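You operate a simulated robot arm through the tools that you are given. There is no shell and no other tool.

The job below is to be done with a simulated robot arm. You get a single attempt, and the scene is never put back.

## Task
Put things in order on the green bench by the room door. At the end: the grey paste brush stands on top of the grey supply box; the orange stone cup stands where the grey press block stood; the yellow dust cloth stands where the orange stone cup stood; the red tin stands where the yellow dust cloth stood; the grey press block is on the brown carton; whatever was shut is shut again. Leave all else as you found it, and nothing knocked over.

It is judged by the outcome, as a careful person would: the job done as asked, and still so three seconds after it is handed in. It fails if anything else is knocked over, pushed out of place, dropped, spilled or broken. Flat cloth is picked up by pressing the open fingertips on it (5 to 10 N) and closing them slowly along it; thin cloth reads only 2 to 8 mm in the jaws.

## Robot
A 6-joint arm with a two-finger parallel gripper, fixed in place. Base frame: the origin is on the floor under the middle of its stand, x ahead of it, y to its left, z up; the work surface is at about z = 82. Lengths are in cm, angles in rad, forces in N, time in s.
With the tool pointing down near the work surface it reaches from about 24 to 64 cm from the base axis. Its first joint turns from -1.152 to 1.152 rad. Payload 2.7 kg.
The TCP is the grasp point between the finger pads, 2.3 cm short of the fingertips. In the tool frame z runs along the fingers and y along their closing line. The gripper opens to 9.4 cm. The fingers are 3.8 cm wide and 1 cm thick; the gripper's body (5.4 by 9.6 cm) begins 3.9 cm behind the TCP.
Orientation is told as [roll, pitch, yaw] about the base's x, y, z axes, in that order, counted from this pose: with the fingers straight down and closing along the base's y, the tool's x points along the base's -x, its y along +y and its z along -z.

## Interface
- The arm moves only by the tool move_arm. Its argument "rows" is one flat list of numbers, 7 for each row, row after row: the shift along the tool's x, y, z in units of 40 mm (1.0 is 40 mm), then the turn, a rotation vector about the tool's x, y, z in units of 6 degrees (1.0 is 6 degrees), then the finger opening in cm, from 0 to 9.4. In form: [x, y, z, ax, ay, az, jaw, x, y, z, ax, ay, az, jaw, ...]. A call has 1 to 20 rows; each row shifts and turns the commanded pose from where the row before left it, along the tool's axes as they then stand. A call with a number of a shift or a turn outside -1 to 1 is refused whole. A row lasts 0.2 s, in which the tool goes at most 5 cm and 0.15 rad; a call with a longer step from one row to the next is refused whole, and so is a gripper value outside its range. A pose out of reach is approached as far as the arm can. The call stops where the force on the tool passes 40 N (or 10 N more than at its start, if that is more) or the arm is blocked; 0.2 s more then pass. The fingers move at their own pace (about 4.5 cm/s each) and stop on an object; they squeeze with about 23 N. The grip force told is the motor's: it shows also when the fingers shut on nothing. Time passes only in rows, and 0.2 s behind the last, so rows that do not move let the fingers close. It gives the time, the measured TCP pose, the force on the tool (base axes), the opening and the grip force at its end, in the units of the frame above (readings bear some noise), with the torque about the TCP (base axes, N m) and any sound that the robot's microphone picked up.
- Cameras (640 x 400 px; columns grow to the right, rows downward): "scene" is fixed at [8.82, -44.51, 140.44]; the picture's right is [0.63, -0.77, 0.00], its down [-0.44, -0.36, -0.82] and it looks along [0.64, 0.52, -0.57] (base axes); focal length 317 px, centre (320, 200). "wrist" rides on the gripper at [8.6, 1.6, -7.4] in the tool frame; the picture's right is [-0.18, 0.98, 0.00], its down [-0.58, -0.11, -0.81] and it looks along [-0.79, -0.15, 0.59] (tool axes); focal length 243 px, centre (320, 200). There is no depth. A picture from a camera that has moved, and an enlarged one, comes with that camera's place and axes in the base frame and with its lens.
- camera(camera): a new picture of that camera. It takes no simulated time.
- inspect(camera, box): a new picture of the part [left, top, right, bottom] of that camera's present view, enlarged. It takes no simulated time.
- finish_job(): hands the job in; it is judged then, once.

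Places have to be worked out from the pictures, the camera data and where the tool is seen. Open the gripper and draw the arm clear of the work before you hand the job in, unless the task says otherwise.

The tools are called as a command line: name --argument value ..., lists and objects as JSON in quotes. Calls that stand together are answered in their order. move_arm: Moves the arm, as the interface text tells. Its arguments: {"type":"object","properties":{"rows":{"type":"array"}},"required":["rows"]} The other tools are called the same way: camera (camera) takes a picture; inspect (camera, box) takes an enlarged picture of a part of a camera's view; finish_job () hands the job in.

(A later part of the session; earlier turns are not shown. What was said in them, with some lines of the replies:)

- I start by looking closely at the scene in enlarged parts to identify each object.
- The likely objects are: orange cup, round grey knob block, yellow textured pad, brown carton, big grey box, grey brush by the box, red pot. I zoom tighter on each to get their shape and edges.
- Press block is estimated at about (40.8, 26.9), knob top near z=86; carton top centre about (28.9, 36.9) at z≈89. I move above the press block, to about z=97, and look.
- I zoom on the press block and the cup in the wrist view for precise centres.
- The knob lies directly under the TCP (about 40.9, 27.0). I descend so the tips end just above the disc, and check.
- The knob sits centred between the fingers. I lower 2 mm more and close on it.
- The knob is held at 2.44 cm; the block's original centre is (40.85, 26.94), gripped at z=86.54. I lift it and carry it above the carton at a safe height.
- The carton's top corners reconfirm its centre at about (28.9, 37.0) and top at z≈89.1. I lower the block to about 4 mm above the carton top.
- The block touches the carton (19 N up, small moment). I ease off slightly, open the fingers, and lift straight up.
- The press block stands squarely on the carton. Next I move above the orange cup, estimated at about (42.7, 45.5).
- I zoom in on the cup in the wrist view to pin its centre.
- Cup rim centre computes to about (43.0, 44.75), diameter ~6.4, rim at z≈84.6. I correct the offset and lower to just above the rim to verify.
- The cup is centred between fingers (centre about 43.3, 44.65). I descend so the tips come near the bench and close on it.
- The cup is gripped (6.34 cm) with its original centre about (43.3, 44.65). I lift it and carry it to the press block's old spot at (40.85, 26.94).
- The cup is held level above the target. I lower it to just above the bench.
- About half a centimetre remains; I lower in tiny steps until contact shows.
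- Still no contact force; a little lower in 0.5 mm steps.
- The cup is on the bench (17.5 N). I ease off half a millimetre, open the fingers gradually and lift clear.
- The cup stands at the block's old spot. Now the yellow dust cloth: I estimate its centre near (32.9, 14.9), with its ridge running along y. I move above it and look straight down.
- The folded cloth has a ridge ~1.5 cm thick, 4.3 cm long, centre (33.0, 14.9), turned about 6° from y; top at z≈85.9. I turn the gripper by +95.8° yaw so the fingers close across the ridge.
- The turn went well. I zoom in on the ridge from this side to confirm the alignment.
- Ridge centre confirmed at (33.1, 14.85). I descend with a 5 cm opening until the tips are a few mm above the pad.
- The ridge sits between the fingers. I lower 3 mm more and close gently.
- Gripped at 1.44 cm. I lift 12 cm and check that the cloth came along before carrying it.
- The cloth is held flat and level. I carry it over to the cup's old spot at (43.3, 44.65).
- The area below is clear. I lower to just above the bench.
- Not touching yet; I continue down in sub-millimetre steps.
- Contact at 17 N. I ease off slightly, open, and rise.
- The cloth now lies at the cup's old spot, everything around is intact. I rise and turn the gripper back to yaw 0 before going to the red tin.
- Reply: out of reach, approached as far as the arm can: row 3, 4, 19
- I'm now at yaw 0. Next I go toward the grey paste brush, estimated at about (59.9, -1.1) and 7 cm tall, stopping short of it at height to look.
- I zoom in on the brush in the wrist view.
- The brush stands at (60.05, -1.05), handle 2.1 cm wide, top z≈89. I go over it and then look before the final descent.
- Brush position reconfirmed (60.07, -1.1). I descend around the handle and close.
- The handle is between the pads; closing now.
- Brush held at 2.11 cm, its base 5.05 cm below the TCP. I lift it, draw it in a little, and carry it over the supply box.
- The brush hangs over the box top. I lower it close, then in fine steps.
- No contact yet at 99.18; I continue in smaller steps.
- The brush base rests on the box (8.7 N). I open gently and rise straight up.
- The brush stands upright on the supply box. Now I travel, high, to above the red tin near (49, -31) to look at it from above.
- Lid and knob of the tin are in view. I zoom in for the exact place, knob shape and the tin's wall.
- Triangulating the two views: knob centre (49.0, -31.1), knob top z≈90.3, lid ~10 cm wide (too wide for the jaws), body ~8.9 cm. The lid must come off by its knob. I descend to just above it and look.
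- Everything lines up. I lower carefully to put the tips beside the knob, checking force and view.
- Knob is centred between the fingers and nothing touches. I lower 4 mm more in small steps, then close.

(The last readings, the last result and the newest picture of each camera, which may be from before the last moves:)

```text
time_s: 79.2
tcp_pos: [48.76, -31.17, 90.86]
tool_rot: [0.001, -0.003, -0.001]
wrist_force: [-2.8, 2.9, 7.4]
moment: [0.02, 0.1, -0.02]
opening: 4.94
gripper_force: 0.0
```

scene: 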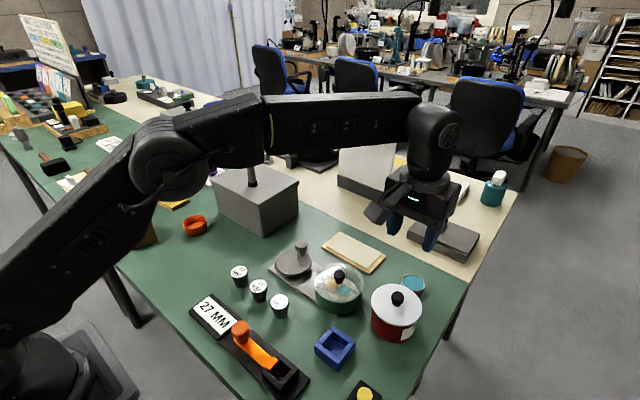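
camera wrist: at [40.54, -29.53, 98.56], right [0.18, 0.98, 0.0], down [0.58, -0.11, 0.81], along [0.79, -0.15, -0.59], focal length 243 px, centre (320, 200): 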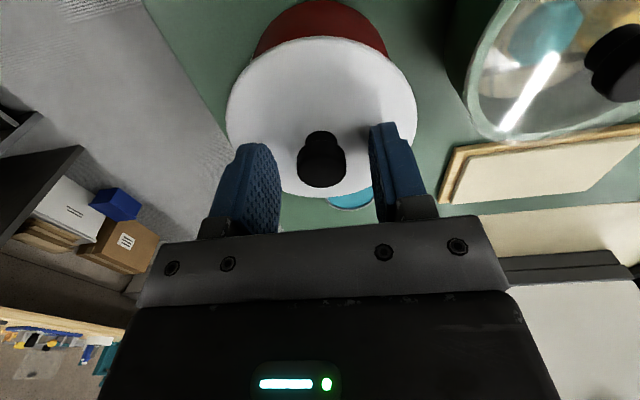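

Light touch (7 N): the lid's surface is at z≈88.5. I back off 1.5 mm and close on the knob.

move_arm --rows '[0, 0, -0.04, 0, 0, 0, 5.0, 0, 0, 0, 0, 0, 0, 5.0, 0, 0, 0, 0, 0, 0, 4.0, 0, 0, 0, 0, 0, 0, 3.2, 0, 0, 0, 0, 0, 0, 2.4, 0, 0, 0, 0, 0, 0, 1.6, 0, 0, 0, 0, 0, 0, 1.0, 0, 0, 0, 0, 0, 0, 1.0]'

inspect --camera "scene" --box '[350, 250, 440, 350]'

camera --camera "wrist"

```text
time_s: 81.0
tcp_pos: [48.9, -31.26, 90.85]
tool_rot: [0.002, 0.001, -0.001]
wrist_force: [0.9, 0.9, 0.0]
moment: [-0.03, -0.09, 0.05]
opening: 2.19
gripper_force: 22.6
```

```text
4.00 times, centred on (395, 300) of scene
camera zoom: at [8.82, -44.51, 140.44], right [0.63, -0.77, 0.0], down [-0.44, -0.36, -0.82], along [0.64, 0.52, -0.57], focal length 1268 px, centre (20, -200)
```

zoom: 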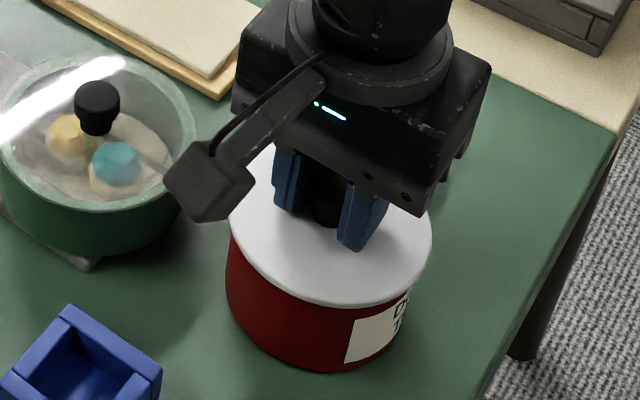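

```text
taken
camera wrist: at [40.28, -29.58, 98.33], right [0.18, 0.98, 0.0], down [0.58, -0.11, 0.81], along [0.79, -0.15, -0.59], focal length 243 px, centre (320, 200)
```

wrist: 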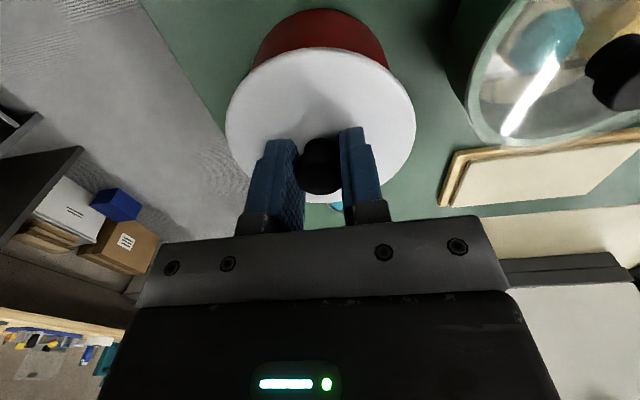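

The knob is held (2.19 cm). I lift slowly 3 cm to see whether the lid comes off or the tin comes with it.

move_arm --rows '[0, 0, -0.05, 0, 0, 0, 1.0, 0, 0, -0.1, 0, 0, 0, 1.0, 0, 0, -0.15, 0, 0, 0, 1.0, 0, 0, -0.2, 0, 0, 0, 1.0, 0, 0, -0.25, 0, 0, 0, 1.0, 0, 0, 0, 0, 0, 0, 1.0]'

inspect --camera "scene" --box '[350, 250, 440, 350]'

camera --camera "wrist"

```text
time_s: 82.4
tcp_pos: [48.92, -31.19, 94.14]
tool_rot: [0.003, -0.001, -0.001]
wrist_force: [-0.1, 0.3, -3.5]
moment: [0.02, 0.02, -0.02]
opening: 2.2
gripper_force: 23.5
```

```text
4.00 times, centred on (395, 300) of scene
camera zoom: at [8.83, -44.52, 140.44], right [0.63, -0.77, 0.0], down [-0.44, -0.36, -0.82], along [0.64, 0.52, -0.57], focal length 1268 px, centre (20, -200)
```

zoom: 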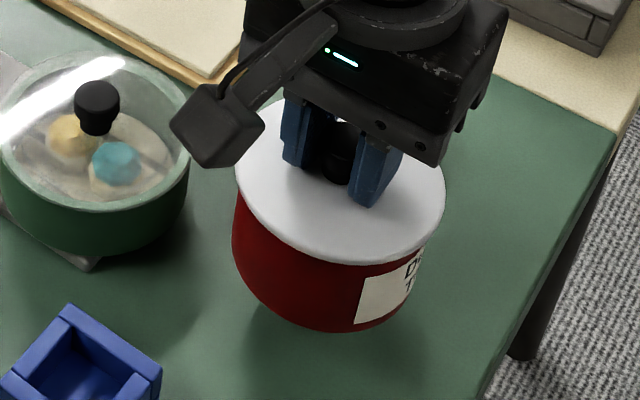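

```text
taken
camera wrist: at [40.28, -29.62, 101.6], right [0.18, 0.98, 0.0], down [0.58, -0.11, 0.81], along [0.79, -0.15, -0.59], focal length 243 px, centre (320, 200)
```

wrist: 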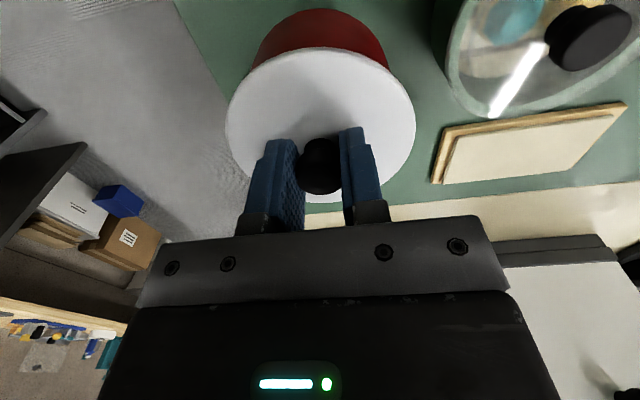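

The whole tin comes up with its lid firmly on (3.5 N), so it stays shut. I lift it high enough to clear the other things on the way.

move_arm --rows '[0, 0, -0.2, 0, 0, 0, 1.0, 0, 0, -0.4, 0, 0, 0, 1.0, 0, 0, -0.55, 0, 0, 0, 1.0, 0, 0, -0.55, 0, 0, 0, 1.0, 0, 0, -0.55, 0, 0, 0, 1.0, 0, 0, -0.4, 0, 0, 0, 1.0, 0, 0, -0.2, 0, 0, 0, 1.0, 0, 0, 0, 0, 0, 0, 1.0]'

camera --camera "scene"

camera --camera "wrist"

```text
time_s: 84.2
tcp_pos: [49.03, -31.31, 105.21]
tool_rot: [0.003, 0.001, 0.0]
wrist_force: [-0.7, -0.4, -4.1]
moment: [0.0, 0.01, -0.01]
opening: 2.18
gripper_force: 23.0
```

```text
taken
```

scene: 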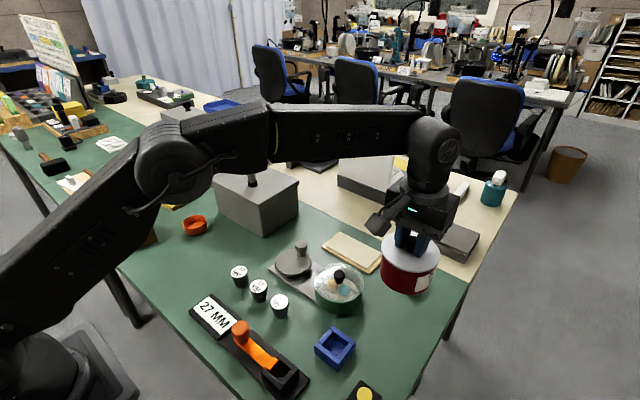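

```text
taken
camera wrist: at [40.41, -29.78, 112.78], right [0.18, 0.98, 0.0], down [0.58, -0.11, 0.81], along [0.79, -0.15, -0.59], focal length 243 px, centre (320, 200)
```

wrist: 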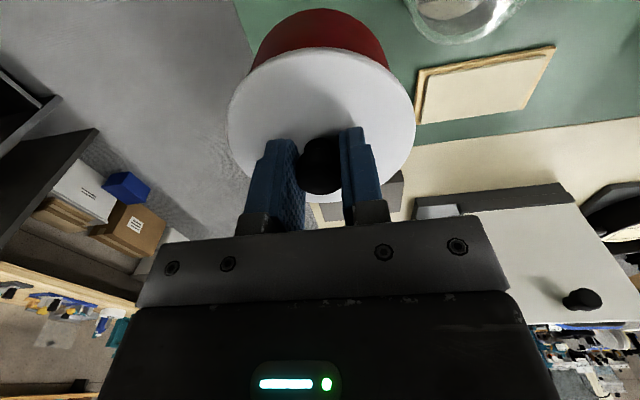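

The tin hangs level with its base about 96 cm high, well above the pot's knob (~90). I carry it to the cloth's old spot at (32.9, 14.85).

move_arm --rows '[0.059, 0.17, 0, 0, 0, 0, 1.0, 0.118, 0.339, 0, 0, 0, 0, 1.0, 0.176, 0.508, 0, 0, 0, 0, 1.0, 0.235, 0.678, 0, 0, 0, 0, 1.0, 0.235, 0.678, 0, 0, 0, 0, 1.0, 0.235, 0.678, 0, 0, 0, 0, 1.0, 0.235, 0.678, 0, 0, 0, 0, 1.0, 0.235, 0.678, 0, 0, 0, 0, 1.0, 0.235, 0.678, 0, 0, 0, 0, 1.0, 0.235, 0.678, 0, 0, 0, 0, 1.0, 0.235, 0.678, 0, 0, 0, 0, 1.0, 0.235, 0.678, 0, 0, 0, 0, 1.0, 0.235, 0.678, 0, 0, 0, 0, 1.0, 0.235, 0.678, 0, 0, 0, 0, 1.0, 0.235, 0.678, 0, 0, 0, 0, 1.0, 0.235, 0.678, 0, 0, 0, 0, 1.0, 0.235, 0.678, 0, 0, 0, 0, 1.0, 0.176, 0.508, 0, 0, 0, 0, 1.0, 0.118, 0.339, 0, 0, 0, 0, 1.0, 0.059, 0.17, 0, 0, 0, 0, 1.0]'

camera --camera "scene"

camera --camera "wrist"

```text
time_s: 88.4
tcp_pos: [32.91, 14.96, 105.35]
tool_rot: [0.001, 0.001, 0.001]
wrist_force: [0.4, -0.1, -4.7]
moment: [0.0, 0.0, 0.02]
opening: 2.17
gripper_force: 23.1
```

```text
taken
```

scene: 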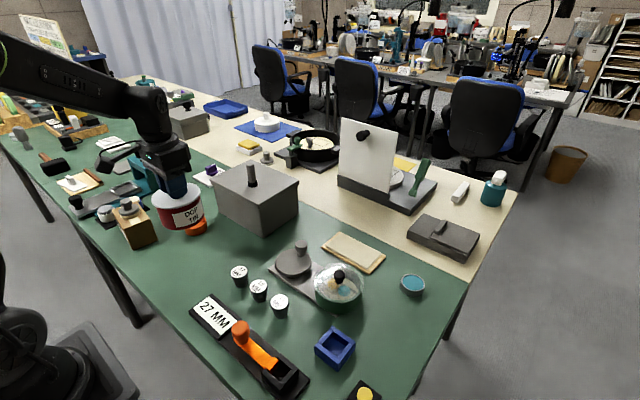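

```text
taken
camera wrist: at [24.35, 16.54, 112.83], right [0.18, 0.98, 0.0], down [0.58, -0.11, 0.81], along [0.79, -0.15, -0.59], focal length 243 px, centre (320, 200)
```

wrist: 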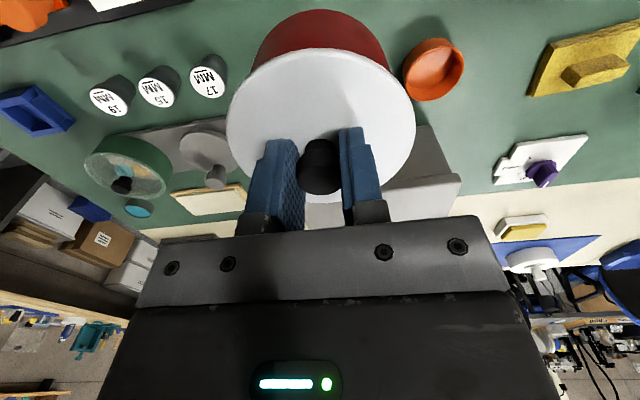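

The label even reads "... TIN". It hangs over the spot; I lower it to about half a centimetre above the bench.

move_arm --rows '[0, 0, 0.2, 0, 0, 0, 1.0, 0, 0, 0.4, 0, 0, 0, 1.0, 0, 0, 0.6, 0, 0, 0, 1.0, 0, 0, 0.6, 0, 0, 0, 1.0, 0, 0, 0.6, 0, 0, 0, 1.0, 0, 0, 0.5, 0, 0, 0, 1.0, 0, 0, 0.35, 0, 0, 0, 1.0, 0, 0, 0.15, 0, 0, 0, 1.0, 0, 0, 0, 0, 0, 0, 1.0]'

inspect --camera "scene" --box '[140, 190, 260, 300]'

camera --camera "wrist"

```text
time_s: 90.4
tcp_pos: [33.05, 14.99, 91.84]
tool_rot: [0.0, 0.001, -0.002]
wrist_force: [-0.6, 0.8, -3.3]
moment: [0.02, -0.02, 0.0]
opening: 2.17
gripper_force: 23.0
```

```text
3.64 times, centred on (200, 245) of scene
camera zoom: at [8.82, -44.51, 140.44], right [0.63, -0.77, 0.0], down [-0.44, -0.36, -0.82], along [0.64, 0.52, -0.57], focal length 1153 px, centre (756, 36)
```

zoom: 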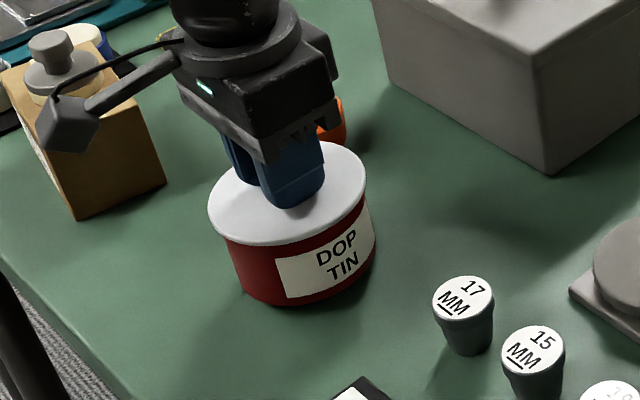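

```text
taken
camera wrist: at [24.38, 16.53, 99.27], right [0.18, 0.98, 0.0], down [0.58, -0.11, 0.81], along [0.79, -0.15, -0.59], focal length 243 px, centre (320, 200)
```

wrist: 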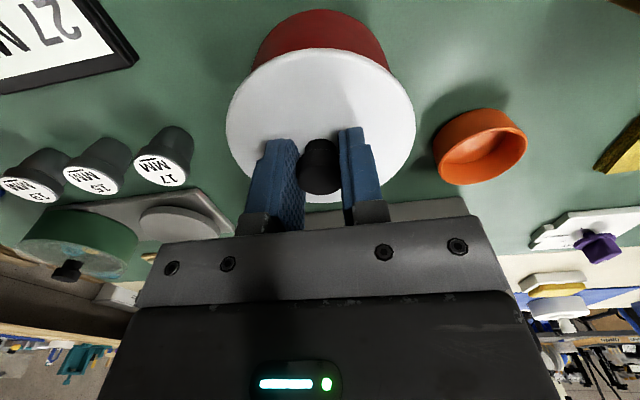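

"DOP TIN" is about 1 cm above the bench. I lower it in small steps, watching the force.

move_arm --rows '[0, 0, 0.06, 0, 0, 0, 1.0, 0, 0, 0.05, 0, 0, 0, 1.0, 0, 0, 0.05, 0, 0, 0, 1.0, 0, 0, 0.04, 0, 0, 0, 1.0, 0, 0, 0, 0, 0, 0, 1.0]'

```text
time_s: 91.6
tcp_pos: [32.95, 15.06, 91.03]
tool_rot: [0.001, 0.0, -0.001]
wrist_force: [0.7, -0.6, -3.4]
moment: [-0.02, -0.01, 0.03]
opening: 2.15
gripper_force: 22.6
```

move_arm --rows '[0, 0, 0.02, 0, 0, 0, 1.0, 0, 0, 0.02, 0, 0, 0, 1.0, 0, 0, 0.015, 0, 0, 0, 1.0, 0, 0, 0, 0, 0, 0, 1.0]'

```text
time_s: 92.6
tcp_pos: [32.96, 15.0, 90.76]
tool_rot: [0.003, -0.003, -0.001]
wrist_force: [-3.3, 6.0, 14.8]
moment: [0.07, 0.18, 0.0]
opening: 2.18
gripper_force: 22.9
```

The tin is on the bench (15 N). I ease off, open, and rise.

move_arm --rows '[0, 0, -0.012, 0, 0, 0, 1.0, 0, 0, 0, 0, 0, 0, 2.3, 0, 0, 0, 0, 0, 0, 3.0, 0, 0, 0, 0, 0, 0, 4.0, 0, 0, 0, 0, 0, 0, 5.0, 0, 0, 0, 0, 0, 0, 5.0, 0, 0, -0.3, 0, 0, 0, 5.0, 0, 0, -0.6, 0, 0, 0, 5.0, 0, 0, -0.8, 0, 0, 0, 5.0, 0, 0, -0.8, 0, 0, 0, 5.0, 0, 0, -0.8, 0, 0, 0, 5.0, 0, 0, -0.5, 0, 0, 0, 5.0, 0, 0, 0, 0, 0, 0, 5.0]'

camera --camera "scene"

camera --camera "wrist"

inspect --camera "scene" --box '[80, 140, 320, 300]'

```text
time_s: 95.4
tcp_pos: [32.92, 14.94, 106.3]
tool_rot: [0.003, 0.0, 0.001]
wrist_force: [-0.2, -0.6, 0.4]
moment: [0.02, -0.02, -0.01]
opening: 5.01
gripper_force: 0.0
```

```text
taken
```

scene: 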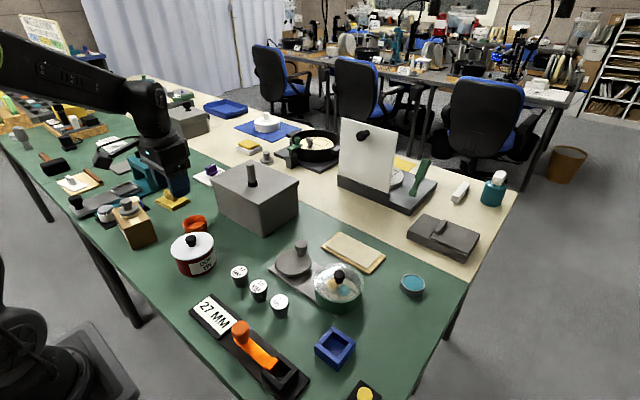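

```text
taken
camera wrist: at [24.35, 16.53, 113.71], right [0.18, 0.98, 0.0], down [0.58, -0.11, 0.81], along [0.79, -0.15, -0.59], focal length 243 px, centre (320, 200)
```

wrist: 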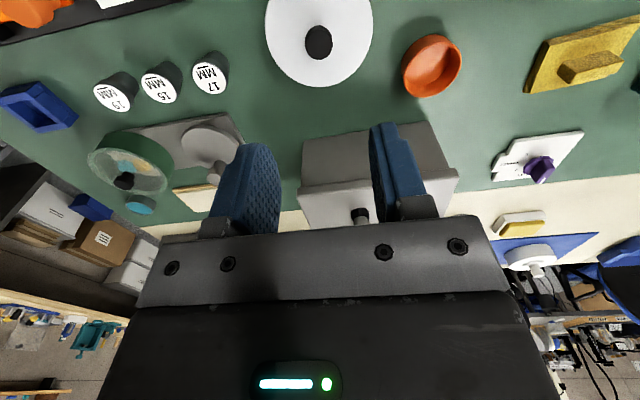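

```text
2.50 times, centred on (200, 220) of scene
camera zoom: at [8.82, -44.51, 140.44], right [0.63, -0.77, 0.0], down [-0.44, -0.36, -0.82], along [0.64, 0.52, -0.57], focal length 793 px, centre (620, 150)
```

zoom: 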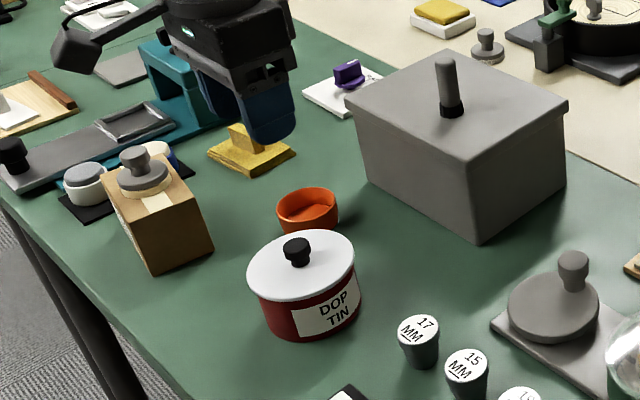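

All five pieces are in place and nothing else has moved. I raise the arm clear and open the gripper fully, then take a last careful look.

move_arm --rows '[0, 0, -0.5, 0, 0, 0, 7.0, 0, 0, -0.6, 0, 0, 0, 9.4, 0, 0, -0.6, 0, 0, 0, 9.4, 0, 0, -0.5, 0, 0, 0, 9.4, 0, 0, -0.3, 0, 0, 0, 9.4, 0, 0, 0, 0, 0, 0, 9.4, 0, 0, 0, 0, 0, 0, 9.4]'

inspect --camera "scene" --box '[60, 140, 320, 300]'

inspect --camera "scene" --box '[180, 220, 480, 400]'

camera --camera "wrist"

```text
time_s: 97.0
tcp_pos: [32.94, 14.83, 116.13]
tool_rot: [0.003, 0.0, 0.0]
wrist_force: [1.2, -0.3, 0.2]
moment: [-0.02, -0.02, -0.04]
opening: 9.38
gripper_force: 0.1
```

```text
2.46 times, centred on (190, 220) of scene
camera zoom: at [8.82, -44.51, 140.44], right [0.63, -0.77, 0.0], down [-0.44, -0.36, -0.82], along [0.64, 0.52, -0.57], focal length 781 px, centre (640, 151)
```

zoom: 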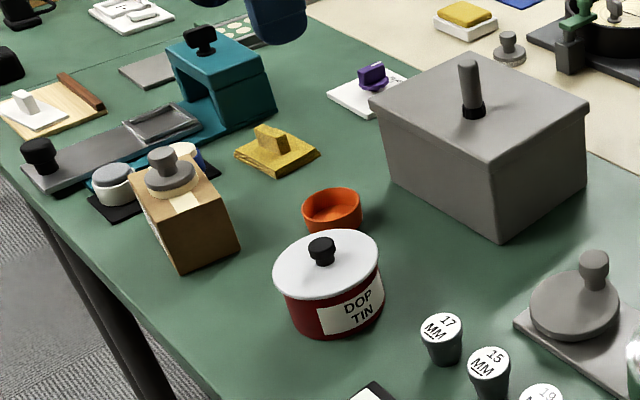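

```text
2.13 times, centred on (330, 310) of scene
camera zoom: at [8.82, -44.51, 140.44], right [0.63, -0.77, 0.0], down [-0.44, -0.36, -0.82], along [0.64, 0.52, -0.57], focal length 676 px, centre (299, -35)
```

zoom: 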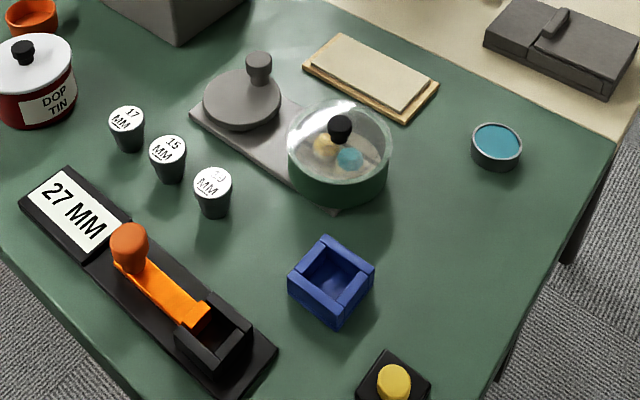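

```text
taken
camera wrist: at [24.35, 16.44, 123.65], right [0.18, 0.98, 0.0], down [0.58, -0.11, 0.81], along [0.79, -0.15, -0.59], focal length 243 px, centre (320, 200)
```

wrist: 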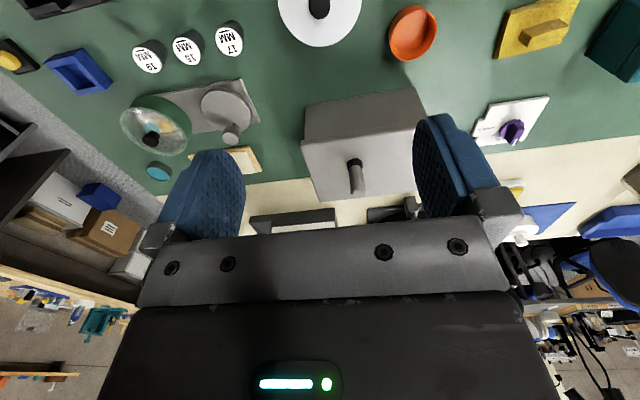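

The last pictures show each piece where it belongs: brush upright on the supply box, block on the carton, cup, cloth and shut tin on their spots. The rest is undisturbed, the gripper is open and the arm is clear, so I hand the job in.

finish_job

```text
The job is handed in.
```

I finished the rearranging and handed the job in; I haven't seen the judged result. The final pictures showed everything upright and where you asked:

- **Grey press block:** it stands on the brown carton, near the middle of its top.
- **Orange stone cup:** it stands where the press block stood.
- **Yellow dust cloth:** it lies flat where the cup stood, carried by the ridge on top so it kept its shape.
- **Red tin (labelled "DOP TIN"):** it stands where the cloth was. Its lid stayed on the whole way, because the tin came up with the lid when lifted by the knob.
- **Grey paste brush:** it stands upright on the supply box.

I opened nothing, so nothing needed shutting again. The other things on the bench looked untouched in the last pictures. I left the gripper open and the arm raised clear of the bench.

There was a second, similar grey block on the cream-coloured bench. I took the one on the green bench as yours, since that is the bench you named and the other was out of reach.
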